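You operate a simulated robot arm through the tools that you are given. There is no shell and no other tool. Be economical: measure what you need, move in short steps, check, and stop when the job is done.

You run a simulated robot arm. Do the job below in one go: nothing can be reset, and whatever is moved stays where it is left.

Task
Take the peach jar and leave it on the green gel pack.

It is judged by the outcome, as a careful person would: the job done as asked, and still so three seconds after it is handed in. It fails if anything else is knocked over, pushed out of place, dropped, spilled or broken.

Robot
A 5-joint arm with a two-finger parallel gripper, fixed in place. Base frame: the origin is at the foot of the arm, x ahead of it, y to its left, z up; the work surface is at about z = 0. Units: mm, rad, N and s.
With the tool pointing down near the work surface it reaches from about 260 to 680 mm from the base axis. Its first joint turns from -1.152 to 1.152 rad. The tool tilts only in the upright plane through the base axis and itself; it spins freely about its own axis. Payload 2.9 kg.
The TCP is the grasp point between the finger pads, 30 mm short of the fingertips. In the tool frame z runs along the fingers and y along their closing line. The gripper opens to 110 mm. The fingers are 20 mm wide and 10 mm thick; the gripper's body (48 by 112 mm) begins 55 mm behind the TCP.
Orientation is told as [roll, pitch, yaw] about the base's x, y, z axes, in that order, counted from this pose: with the fingers straight down and closing along the base's y, the tool's x points along the base's -x, its y along +y and its z along -z.

Tools
- The arm moves only by the tool step_arm. Its argument "series" is text: rows parted by semicolons, each of 7 numbers parted by spaces: the opening, from 0 (shut) to 1 (fully open), then the shift along the tool's x, y, z in mm, then the turn, a rotation vector about the tool's x, y, z in degrees. In form: grip x y z ax ay az; .... A call has 1 to 8 rows; each row is the pose to reach, as a shift and turn from the pose commanded when the call began, along the tool's axes at that moment. Rows are played at 5 a second. More than 50 mm and 0.15 rad between two rows, or a gripper value outside its range, and nothing of the call is played. A pose out of reach is approached as far as the arm can. The call stops where the force on the tool passes 40 N (or 10 N more than at its start, if that is more) or the arm is blocked; 0.2 s more then pass. Each finger travels about 108 mm/s and halts on what it meets, pressing with about 28 N; the grip force reading is that of the motor and also rises with nothing between the fingers. The clock runs only during rows and for 0.2 s after the last one: add rows that repeat a pose to give the fingers time. The reply holds the time, the measured pose of the TCP, the force on the tool along the base axes, the opening and the grip force, in the units named above and with some noise.
- Cameras (640 x 400 px; columns grow to the right, rows downward): "scene" is fixed at [21.3, -432.6, 622.4]; the picture's right is [0.90, -0.43, 0.00], its down [-0.22, -0.46, -0.86] and it looks along [0.37, 0.78, -0.50] (base axes); focal length 331 px, centre (320, 200). "wrist" rides on the gripper at [73, 17, -103] in the tool frame; the picture's right is [-0.23, 0.97, 0.00], its down [-0.76, -0.18, -0.62] and it looks along [-0.61, -0.14, 0.78] (tool axes); focal length 222 px, centre (320, 200). There is no depth. A picture from a camera that has moved, and an enlarged one, comes with that camera's place and axes in the base frame and with its lens. The place of the scene camera against the robot may be out by one fixed shift of up to 18 mm in any direction.
- camera(camera): a new picture of that camera. The clock stands still meanwhile.
- inspect(camera, box): a new picture of the part [left, top, right, bottom] of that camera's present view, enlarged. The clock stands still meanwhile.
- sign_off(): hands the job in; it is judged then, once.

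Go step by step. Nothing tells you positions but the pictures and the camera data: compare them with the known pose of the tool, close in by small moves and look again before you grip or let go. The budget is 90 turns and 36 pictures, counting those below and the enlarged ones. Unless the task says otherwise, let go and move clear before handing in, and close with one line.

The tools are called after "Emit:" by a JSON object that holds its "api" and its "payload". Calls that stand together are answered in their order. step_arm: Moves the arm, as the interface text tells. Its arguments: {"type":"object","properties":{"series":{"type":"string"}},"required":["series"]} The other tools are called the same way: camera (camera) takes a picture; inspect (camera, box) takes an enlarged picture of a part of a camera's view; sign_off () hands the job in.

At the start:

```text
clock: 0.0
eef_pos: [435.7, 110.4, 288.5]
tcp_rot: [-0.002, 0.0, -0.001]
contact_force: [-1.0, 0.3, 0.7]
width: 110.3
gripper_force: 0.1
```

scene: 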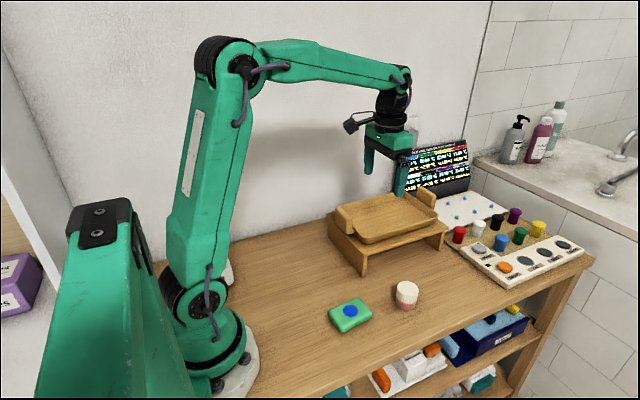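
wrist: 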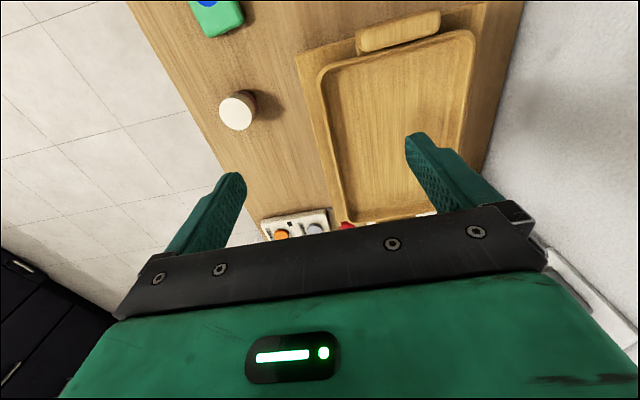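

I see the peach jar (white lid) roughly at (445,-15) and the green gel pack roughly at (300,0). I'll take enlarged views to measure them more exactly.

Emit:
{"api": "inspect", "payload": {"camera": "scene", "box": [310, 260, 470, 360]}}

Emit:
{"api": "inspect", "payload": {"camera": "wrist", "box": [160, 0, 320, 140]}}

```text
4.00 times, centred on (390, 310) of scene
camera zoom: at [21.3, -432.6, 622.4], right [0.9, -0.43, 0.0], down [-0.22, -0.46, -0.86], along [0.37, 0.78, -0.5], focal length 1322 px, centre (40, -240)
```

zoom: 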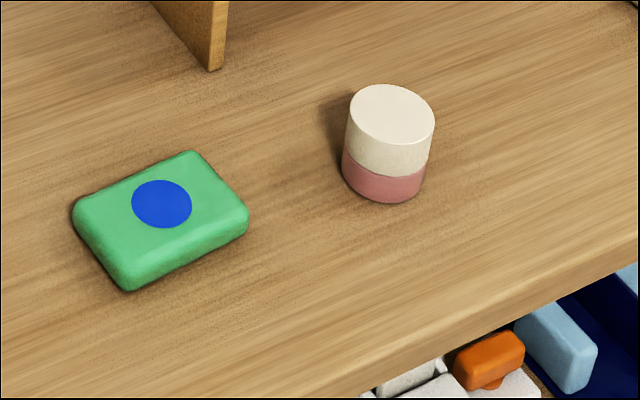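

```text
2.86 times, centred on (240, 70) of wrist
camera zoom: at [363.8, 127.2, 391.8], right [0.23, 0.97, 0.0], down [0.76, -0.18, 0.62], along [0.61, -0.14, -0.78], focal length 635 px, centre (549, 571)
```

zoom: 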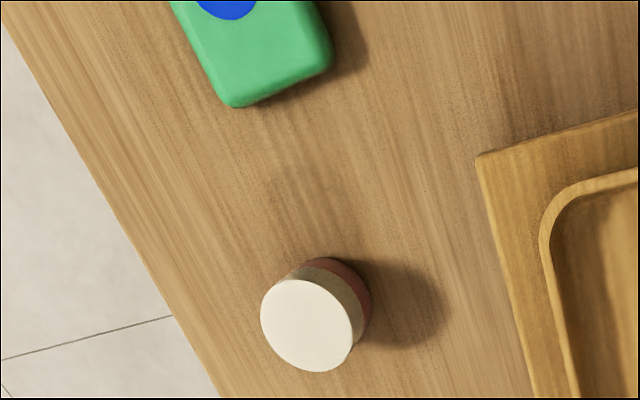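

The wrist view puts the jar near (441,-23), about 50 mm wide and 43 mm tall. I'll move aside at this height so that one wrist picture shows both the jar and the pack.

Emit:
{"api": "step_arm", "payload": {"series": "1 24 -33 0 0 0 0; 1 48 -67 0 0 0 0; 1 72 -100 0 0 0 0; 1 96 -134 0 0 0 0; 1 96 -134 0 0 0 0; 1 96 -134 0 0 0 0"}}

Emit:
{"api": "camera", "payload": {"camera": "wrist"}}

```text
clock: 1.4
eef_pos: [341.2, -26.2, 289.5]
tcp_rot: [0.001, -0.001, -0.001]
contact_force: [0.3, -0.2, -0.4]
width: 110.0
gripper_force: 0.0
```

```text
31 pictures are left
camera wrist: at [268.8, -8.0, 392.2], right [0.23, 0.97, 0.0], down [0.76, -0.18, 0.62], along [0.61, -0.14, -0.78], focal length 222 px, centre (320, 200)
```

wrist: 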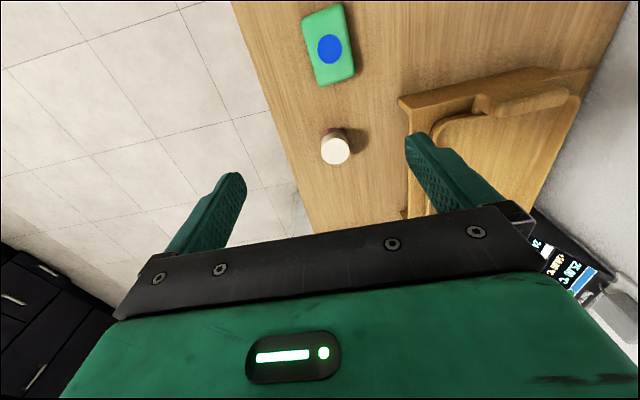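

Emit:
{"api": "inspect", "payload": {"camera": "wrist", "box": [260, 0, 420, 100]}}

Emit:
{"api": "inspect", "payload": {"camera": "wrist", "box": [260, 90, 420, 190]}}

```text
4.00 times, centred on (340, 50) of wrist
camera zoom: at [268.8, -8.0, 392.2], right [0.23, 0.97, 0.0], down [0.76, -0.18, 0.62], along [0.61, -0.14, -0.78], focal length 888 px, centre (240, 800)
```

zoom: 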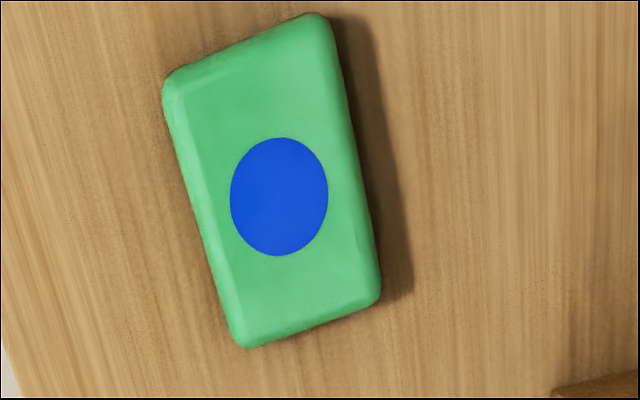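

```text
4.00 times, centred on (340, 140) of wrist
camera zoom: at [268.8, -8.0, 392.2], right [0.23, 0.97, 0.0], down [0.76, -0.18, 0.62], along [0.61, -0.14, -0.78], focal length 888 px, centre (240, 440)
```

zoom: 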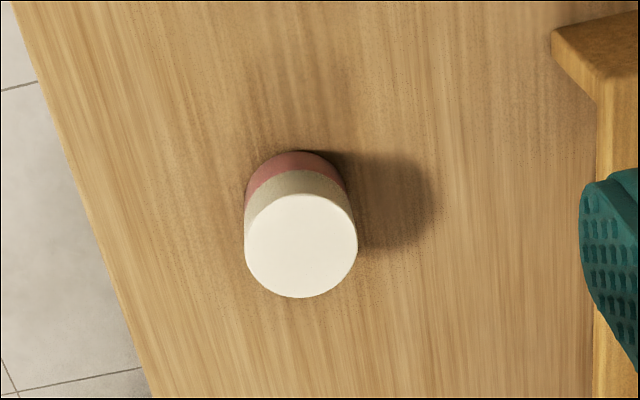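

Triangulating the two wrist views gives the jar at about (440,-20), about 51 mm tall and 47 mm wide. The pack centre is at about (301,0). Next I go above the jar and check.

Emit:
{"api": "step_arm", "payload": {"series": "1 -33 2 10 0 0 0; 1 -66 3 40 0 0 0; 1 -99 5 80 0 0 0; 1 -99 5 120 0 0 0; 1 -99 5 150 0 0 0; 1 -99 5 150 0 0 0; 1 -99 5 150 0 0 0"}}

Emit:
{"api": "camera", "payload": {"camera": "wrist"}}

Emit:
{"api": "camera", "payload": {"camera": "scene"}}

```text
refused: row 3 steps farther than a row can; nothing moved
```

```text
28 pictures are left
camera wrist: at [268.8, -8.0, 392.2], right [0.23, 0.97, 0.0], down [0.76, -0.18, 0.62], along [0.61, -0.14, -0.78], focal length 222 px, centre (320, 200)
```

wrist: 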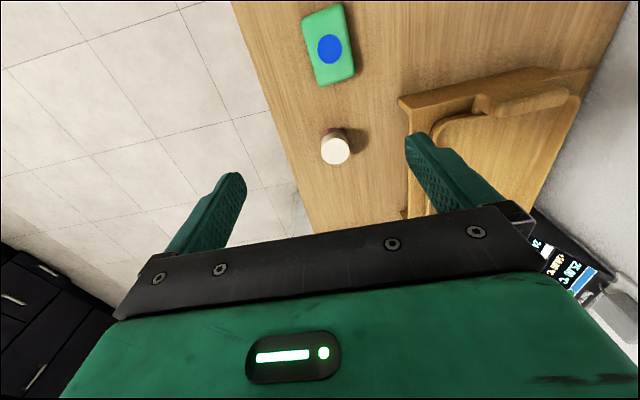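

```text
27 pictures are left
```

scene: 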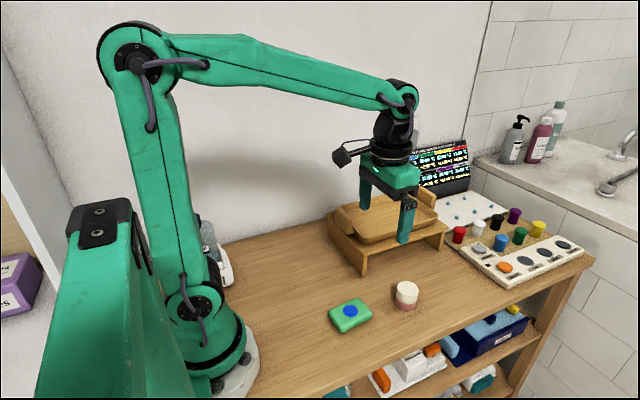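

The call was refused because one step was just over 50 mm, and nothing moved. I'll repeat it with smaller steps.

Emit:
{"api": "step_arm", "payload": {"series": "1 -33 2 20 0 0 0; 1 -66 3 45 0 0 0; 1 -99 5 75 0 0 0; 1 -99 5 115 0 0 0; 1 -99 5 150 0 0 0; 1 -99 5 150 0 0 0; 1 -99 5 150 0 0 0"}}

Emit:
{"api": "camera", "payload": {"camera": "wrist"}}

```text
clock: 3.0
eef_pos: [437.3, -20.2, 138.1]
tcp_rot: [0.0, -0.001, -0.001]
contact_force: [-0.3, 0.0, 0.7]
width: 110.0
gripper_force: 0.1
```

```text
26 pictures are left
camera wrist: at [365.8, -1.8, 242.1], right [0.23, 0.97, 0.0], down [0.76, -0.18, 0.62], along [0.61, -0.14, -0.78], focal length 222 px, centre (320, 200)
```

wrist: 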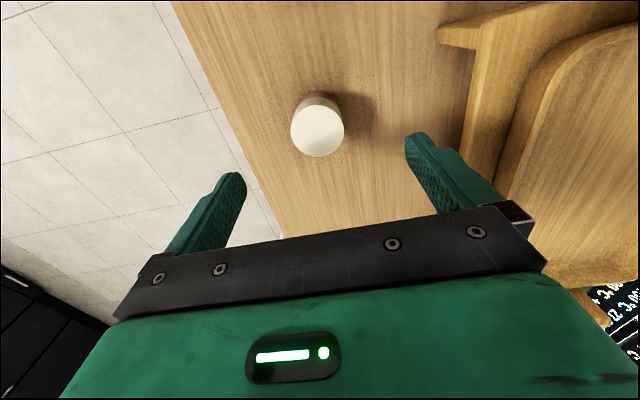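

The new view confirms the jar at (439,-20), directly below the TCP. I'll lower straight down to z of about 38 without closing.

Emit:
{"api": "step_arm", "payload": {"series": "1 -1 0 35 0 0 0; 1 -1 0 65 0 0 0; 1 -1 0 85 0 0 0; 1 -1 0 100 0 0 0; 1 -1 0 100 0 0 0; 1 -1 0 100 0 0 0"}}

Emit:
{"api": "camera", "payload": {"camera": "wrist"}}

Emit:
{"api": "inspect", "payload": {"camera": "scene", "box": [310, 220, 470, 340]}}

```text
clock: 4.4
eef_pos: [439.2, -20.5, 37.8]
tcp_rot: [0.0, 0.0, -0.002]
contact_force: [0.1, -0.7, -0.2]
width: 110.1
gripper_force: 0.2
```

```text
25 pictures are left
camera wrist: at [367.2, -2.1, 142.4], right [0.23, 0.97, 0.0], down [0.76, -0.18, 0.62], along [0.61, -0.14, -0.78], focal length 222 px, centre (320, 200)
```

wrist: 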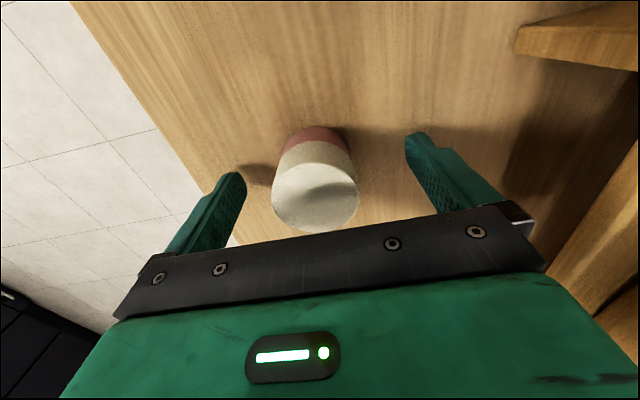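

```text
3.33 times, centred on (390, 280) of scene
camera zoom: at [21.3, -432.6, 622.4], right [0.9, -0.43, 0.0], down [-0.22, -0.46, -0.86], along [0.37, 0.78, -0.5], focal length 1102 px, centre (87, -67)
```

zoom: 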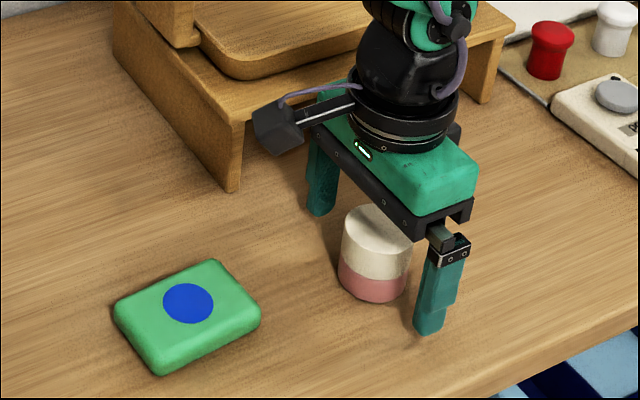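

The jar stands centred between the fingers, so I close on it.

Emit:
{"api": "step_arm", "payload": {"series": "0.7 0 0 0 0 0 0; 0.5 0 0 0 0 0 0; 0.3 0 0 0 0 0 0; 0.3 0 0 0 0 0 0; 0.3 0 0 0 0 0 0"}}

```text
clock: 5.6
eef_pos: [438.8, -19.4, 39.0]
tcp_rot: [0.0, 0.001, -0.002]
contact_force: [-0.1, 1.9, 1.1]
width: 47.0
gripper_force: 28.0
```

The jar is held at 47 mm with 28 N. I lift it slowly and check.

Emit:
{"api": "step_arm", "payload": {"series": "0.3 0 0 -15 0 0 0; 0.3 0 0 -35 0 0 0; 0.3 0 0 -60 0 0 0; 0.3 0 0 -80 0 0 0; 0.3 0 0 -80 0 0 0"}}

Emit:
{"api": "inspect", "payload": {"camera": "scene", "box": [310, 220, 470, 340]}}

```text
clock: 6.8
eef_pos: [440.1, -18.5, 119.3]
tcp_rot: [0.0, 0.001, -0.001]
contact_force: [0.5, 0.4, -1.9]
width: 47.0
gripper_force: 28.2
```

```text
3.33 times, centred on (390, 280) of scene
camera zoom: at [21.3, -432.6, 622.4], right [0.9, -0.43, 0.0], down [-0.22, -0.46, -0.86], along [0.37, 0.78, -0.5], focal length 1102 px, centre (87, -67)
```

zoom: 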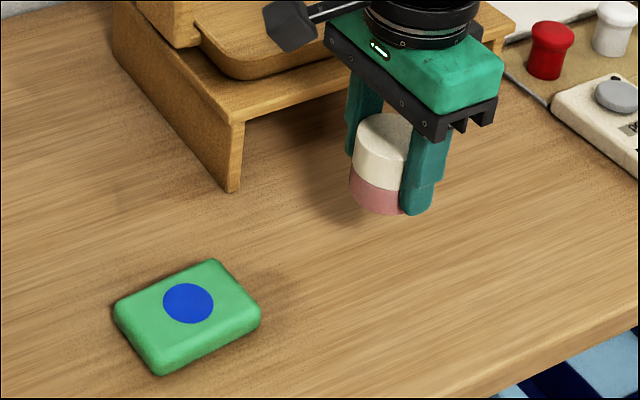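

The jar is up and held level. I carry it to above the pack centre at the same height.

Emit:
{"api": "step_arm", "payload": {"series": "0.3 25 3 0 0 0 0; 0.3 55 8 0 0 0 0; 0.3 85 12 0 0 0 0; 0.3 115 16 0 0 0 0; 0.3 139 19 0 0 0 0; 0.3 139 19 0 0 0 0; 0.3 139 19 0 0 0 0"}}

Emit:
{"api": "inspect", "payload": {"camera": "scene", "box": [270, 240, 430, 360]}}

Emit:
{"api": "camera", "payload": {"camera": "wrist"}}

```text
clock: 8.4
eef_pos: [300.1, 0.0, 118.6]
tcp_rot: [0.002, 0.0, -0.002]
contact_force: [-0.4, -0.4, -1.7]
width: 46.9
gripper_force: 28.4
```

```text
3.33 times, centred on (350, 300) of scene
camera zoom: at [21.3, -432.6, 622.4], right [0.9, -0.43, 0.0], down [-0.22, -0.46, -0.86], along [0.37, 0.78, -0.5], focal length 1102 px, centre (220, -133)
```

zoom: 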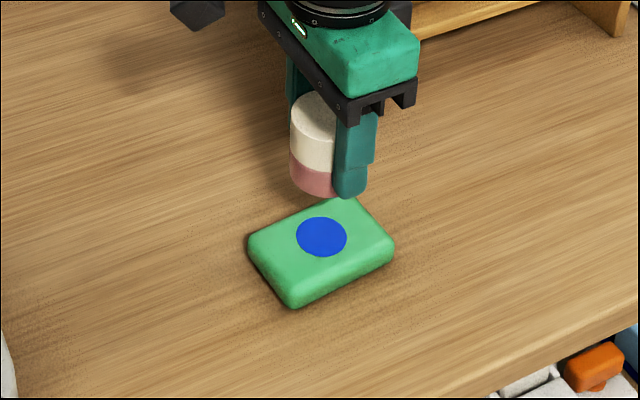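

```text
21 pictures are left
camera wrist: at [228.3, 17.6, 222.2], right [0.23, 0.97, 0.0], down [0.76, -0.18, 0.62], along [0.61, -0.14, -0.78], focal length 222 px, centre (320, 200)
```

wrist: 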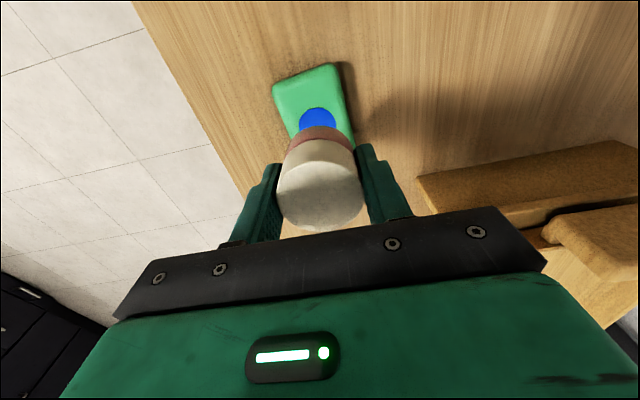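

The jar hangs over the blue dot with its base at about z = 80. I lower most of the way, then look from the side.

Emit:
{"api": "step_arm", "payload": {"series": "0.3 0 0 15 0 0 0; 0.3 0 0 30 0 0 0; 0.3 0 0 40 0 0 0; 0.3 0 0 47 0 0 0; 0.3 0 0 47 0 0 0"}}

Emit:
{"api": "inspect", "payload": {"camera": "scene", "box": [300, 260, 400, 340]}}

```text
clock: 9.6
eef_pos: [302.0, 0.2, 71.4]
tcp_rot: [0.0, -0.001, -0.001]
contact_force: [0.0, 1.1, -1.7]
width: 46.9
gripper_force: 28.3
```

```text
5.00 times, centred on (350, 300) of scene
camera zoom: at [21.3, -432.6, 622.4], right [0.9, -0.43, 0.0], down [-0.22, -0.46, -0.86], along [0.37, 0.78, -0.5], focal length 1653 px, centre (170, -300)
```

zoom: 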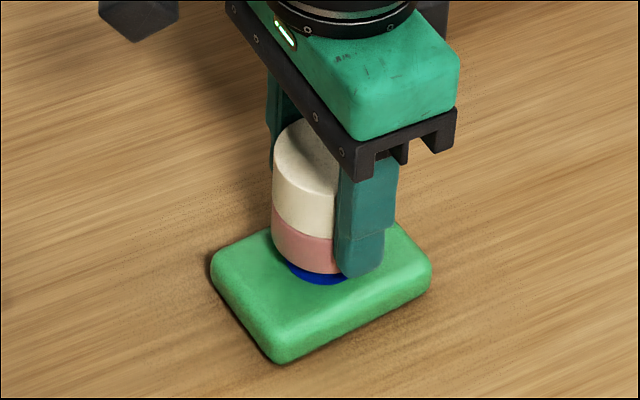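

The jar is centred over the dot with roughly 10 mm to go. I lower in small steps and watch the force.

Emit:
{"api": "step_arm", "payload": {"series": "0.3 0 0 2 0 0 0; 0.3 0 0 4 0 0 0; 0.3 0 0 6 0 0 0; 0.3 0 0 6 0 0 0"}}

```text
clock: 10.6
eef_pos: [301.4, -1.0, 65.5]
tcp_rot: [0.0, -0.001, -0.002]
contact_force: [-0.1, 0.3, -2.1]
width: 47.0
gripper_force: 28.0
```

Emit:
{"api": "step_arm", "payload": {"series": "0.3 0 0 1 0 0 0; 0.3 0 0 2 0 0 0; 0.3 0 0 3 0 0 0; 0.3 0 0 3 0 0 0"}}

Emit:
{"api": "inspect", "payload": {"camera": "scene", "box": [300, 260, 400, 340]}}

```text
clock: 11.6
eef_pos: [301.6, -0.1, 61.9]
tcp_rot: [0.0, -0.001, -0.002]
contact_force: [-0.6, 0.0, -1.5]
width: 47.2
gripper_force: 28.1
```

```text
5.00 times, centred on (350, 300) of scene
camera zoom: at [21.3, -432.6, 622.4], right [0.9, -0.43, 0.0], down [-0.22, -0.46, -0.86], along [0.37, 0.78, -0.5], focal length 1653 px, centre (170, -300)
```

zoom: 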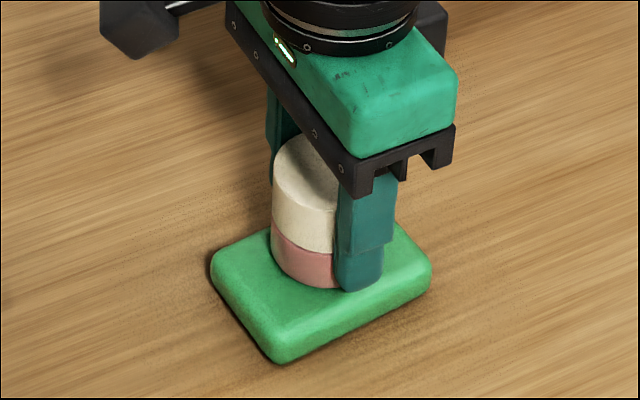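

The force shows no contact yet, so I keep lowering 1 mm at a time.

Emit:
{"api": "step_arm", "payload": {"series": "0.3 0 0 1 0 0 0; 0.3 0 0 1 0 0 0; 0.3 0 0 2 0 0 0; 0.3 0 0 2 0 0 0"}}

```text
clock: 12.6
eef_pos: [300.8, -0.4, 60.5]
tcp_rot: [0.0, -0.001, -0.001]
contact_force: [-6.7, -0.1, 18.0]
width: 46.9
gripper_force: 27.9
```

Contact is made at 18 N, so I back off about 1 mm to take out the press before letting go.

Emit:
{"api": "step_arm", "payload": {"series": "0.3 0 0 -0.8 0 0 0; 0.3 0 0 -0.8 0 0 0"}}

Emit:
{"api": "inspect", "payload": {"camera": "scene", "box": [300, 260, 400, 340]}}

Emit:
{"api": "camera", "payload": {"camera": "wrist"}}

```text
clock: 13.2
eef_pos: [301.6, -0.5, 60.7]
tcp_rot: [0.0, 0.0, -0.003]
contact_force: [0.4, -0.2, -0.9]
width: 47.0
gripper_force: 27.9
```

```text
5.00 times, centred on (350, 300) of scene
camera zoom: at [21.3, -432.6, 622.4], right [0.9, -0.43, 0.0], down [-0.22, -0.46, -0.86], along [0.37, 0.78, -0.5], focal length 1653 px, centre (170, -300)
```

zoom: 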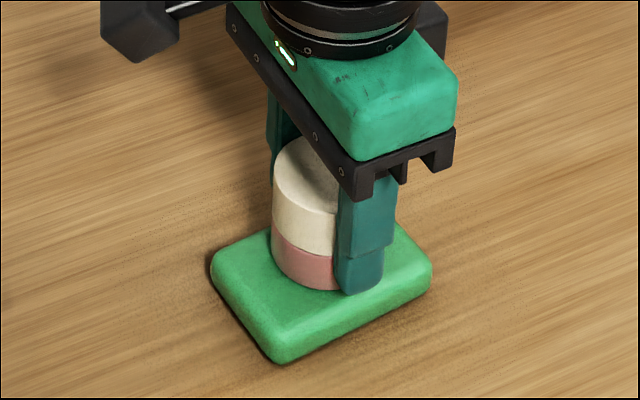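

```text
17 pictures are left
camera wrist: at [229.1, 17.2, 164.3], right [0.23, 0.97, 0.0], down [0.76, -0.18, 0.62], along [0.61, -0.14, -0.78], focal length 222 px, centre (320, 200)
```

wrist: 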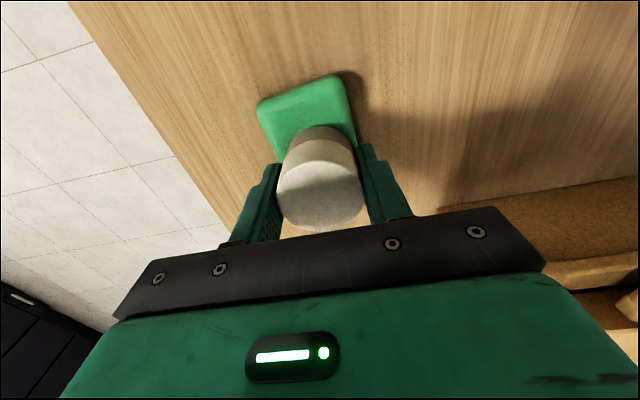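

The jar sits on the pack centre, and the pack has not moved. I open the fingers now.

Emit:
{"api": "step_arm", "payload": {"series": "0.45 0 0 0 0 0 0; 0.5 0 0 0 0 0 0; 0.6 0 0 0 0 0 0; 0.8 0 0 0 0 0 0; 0.8 0 0 0 0 0 0"}}

Emit:
{"api": "inspect", "payload": {"camera": "scene", "box": [300, 260, 400, 340]}}

```text
clock: 14.4
eef_pos: [302.1, 0.3, 61.2]
tcp_rot: [0.001, 0.0, -0.002]
contact_force: [0.2, 0.2, -0.6]
width: 88.0
gripper_force: 0.1
```

```text
5.00 times, centred on (350, 300) of scene
camera zoom: at [21.3, -432.6, 622.4], right [0.9, -0.43, 0.0], down [-0.22, -0.46, -0.86], along [0.37, 0.78, -0.5], focal length 1653 px, centre (170, -300)
```

zoom: 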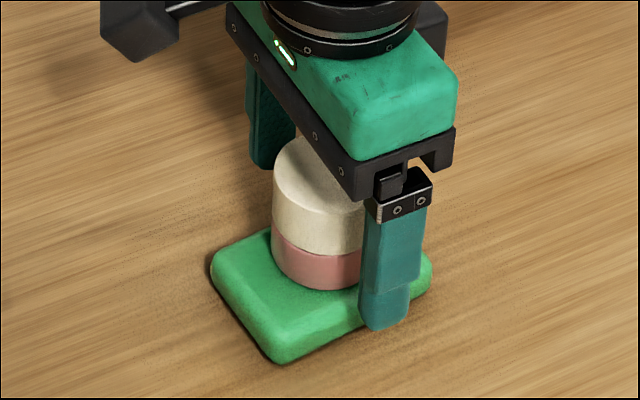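

The jar stands upright on the pack and the fingers are clear of it. I raise the arm straight up and check.

Emit:
{"api": "step_arm", "payload": {"series": "0.8 0 0 -20 0 0 0; 0.8 0 0 -50 0 0 0; 0.8 0 0 -90 0 0 0; 0.8 0 0 -130 0 0 0; 0.8 0 0 -150 0 0 0; 0.8 0 0 -150 0 0 0"}}

Emit:
{"api": "inspect", "payload": {"camera": "scene", "box": [270, 240, 430, 360]}}

Emit:
{"api": "camera", "payload": {"camera": "wrist"}}

```text
clock: 15.8
eef_pos: [302.5, 1.5, 211.0]
tcp_rot: [0.001, -0.001, -0.002]
contact_force: [0.1, -0.1, -0.1]
width: 88.0
gripper_force: 0.0
```

```text
3.33 times, centred on (350, 300) of scene
camera zoom: at [21.3, -432.6, 622.4], right [0.9, -0.43, 0.0], down [-0.22, -0.46, -0.86], along [0.37, 0.78, -0.5], focal length 1102 px, centre (220, -133)
```

zoom: 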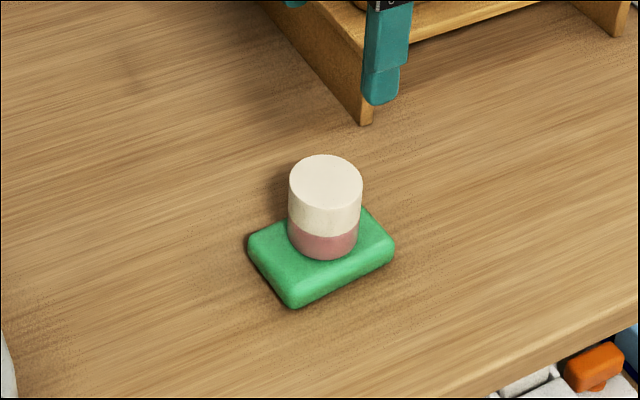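

```text
14 pictures are left
camera wrist: at [229.5, 18.2, 315.0], right [0.23, 0.97, 0.0], down [0.76, -0.18, 0.62], along [0.61, -0.14, -0.78], focal length 222 px, centre (320, 200)
```

wrist: 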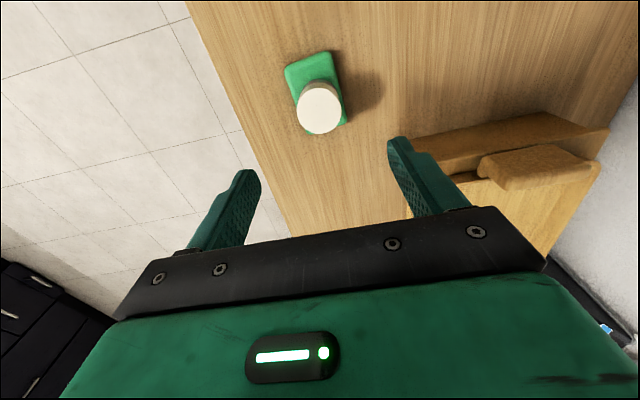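

The jar stands upright in the middle of the green pack, nothing else has moved and the gripper is clear. I hand the job in.

Emit:
{"api": "sign_off", "payload": {}}

```text
The job is handed in.
```

The peach jar is standing upright on the green gel pack, the arm is clear of it, and the job is handed in.
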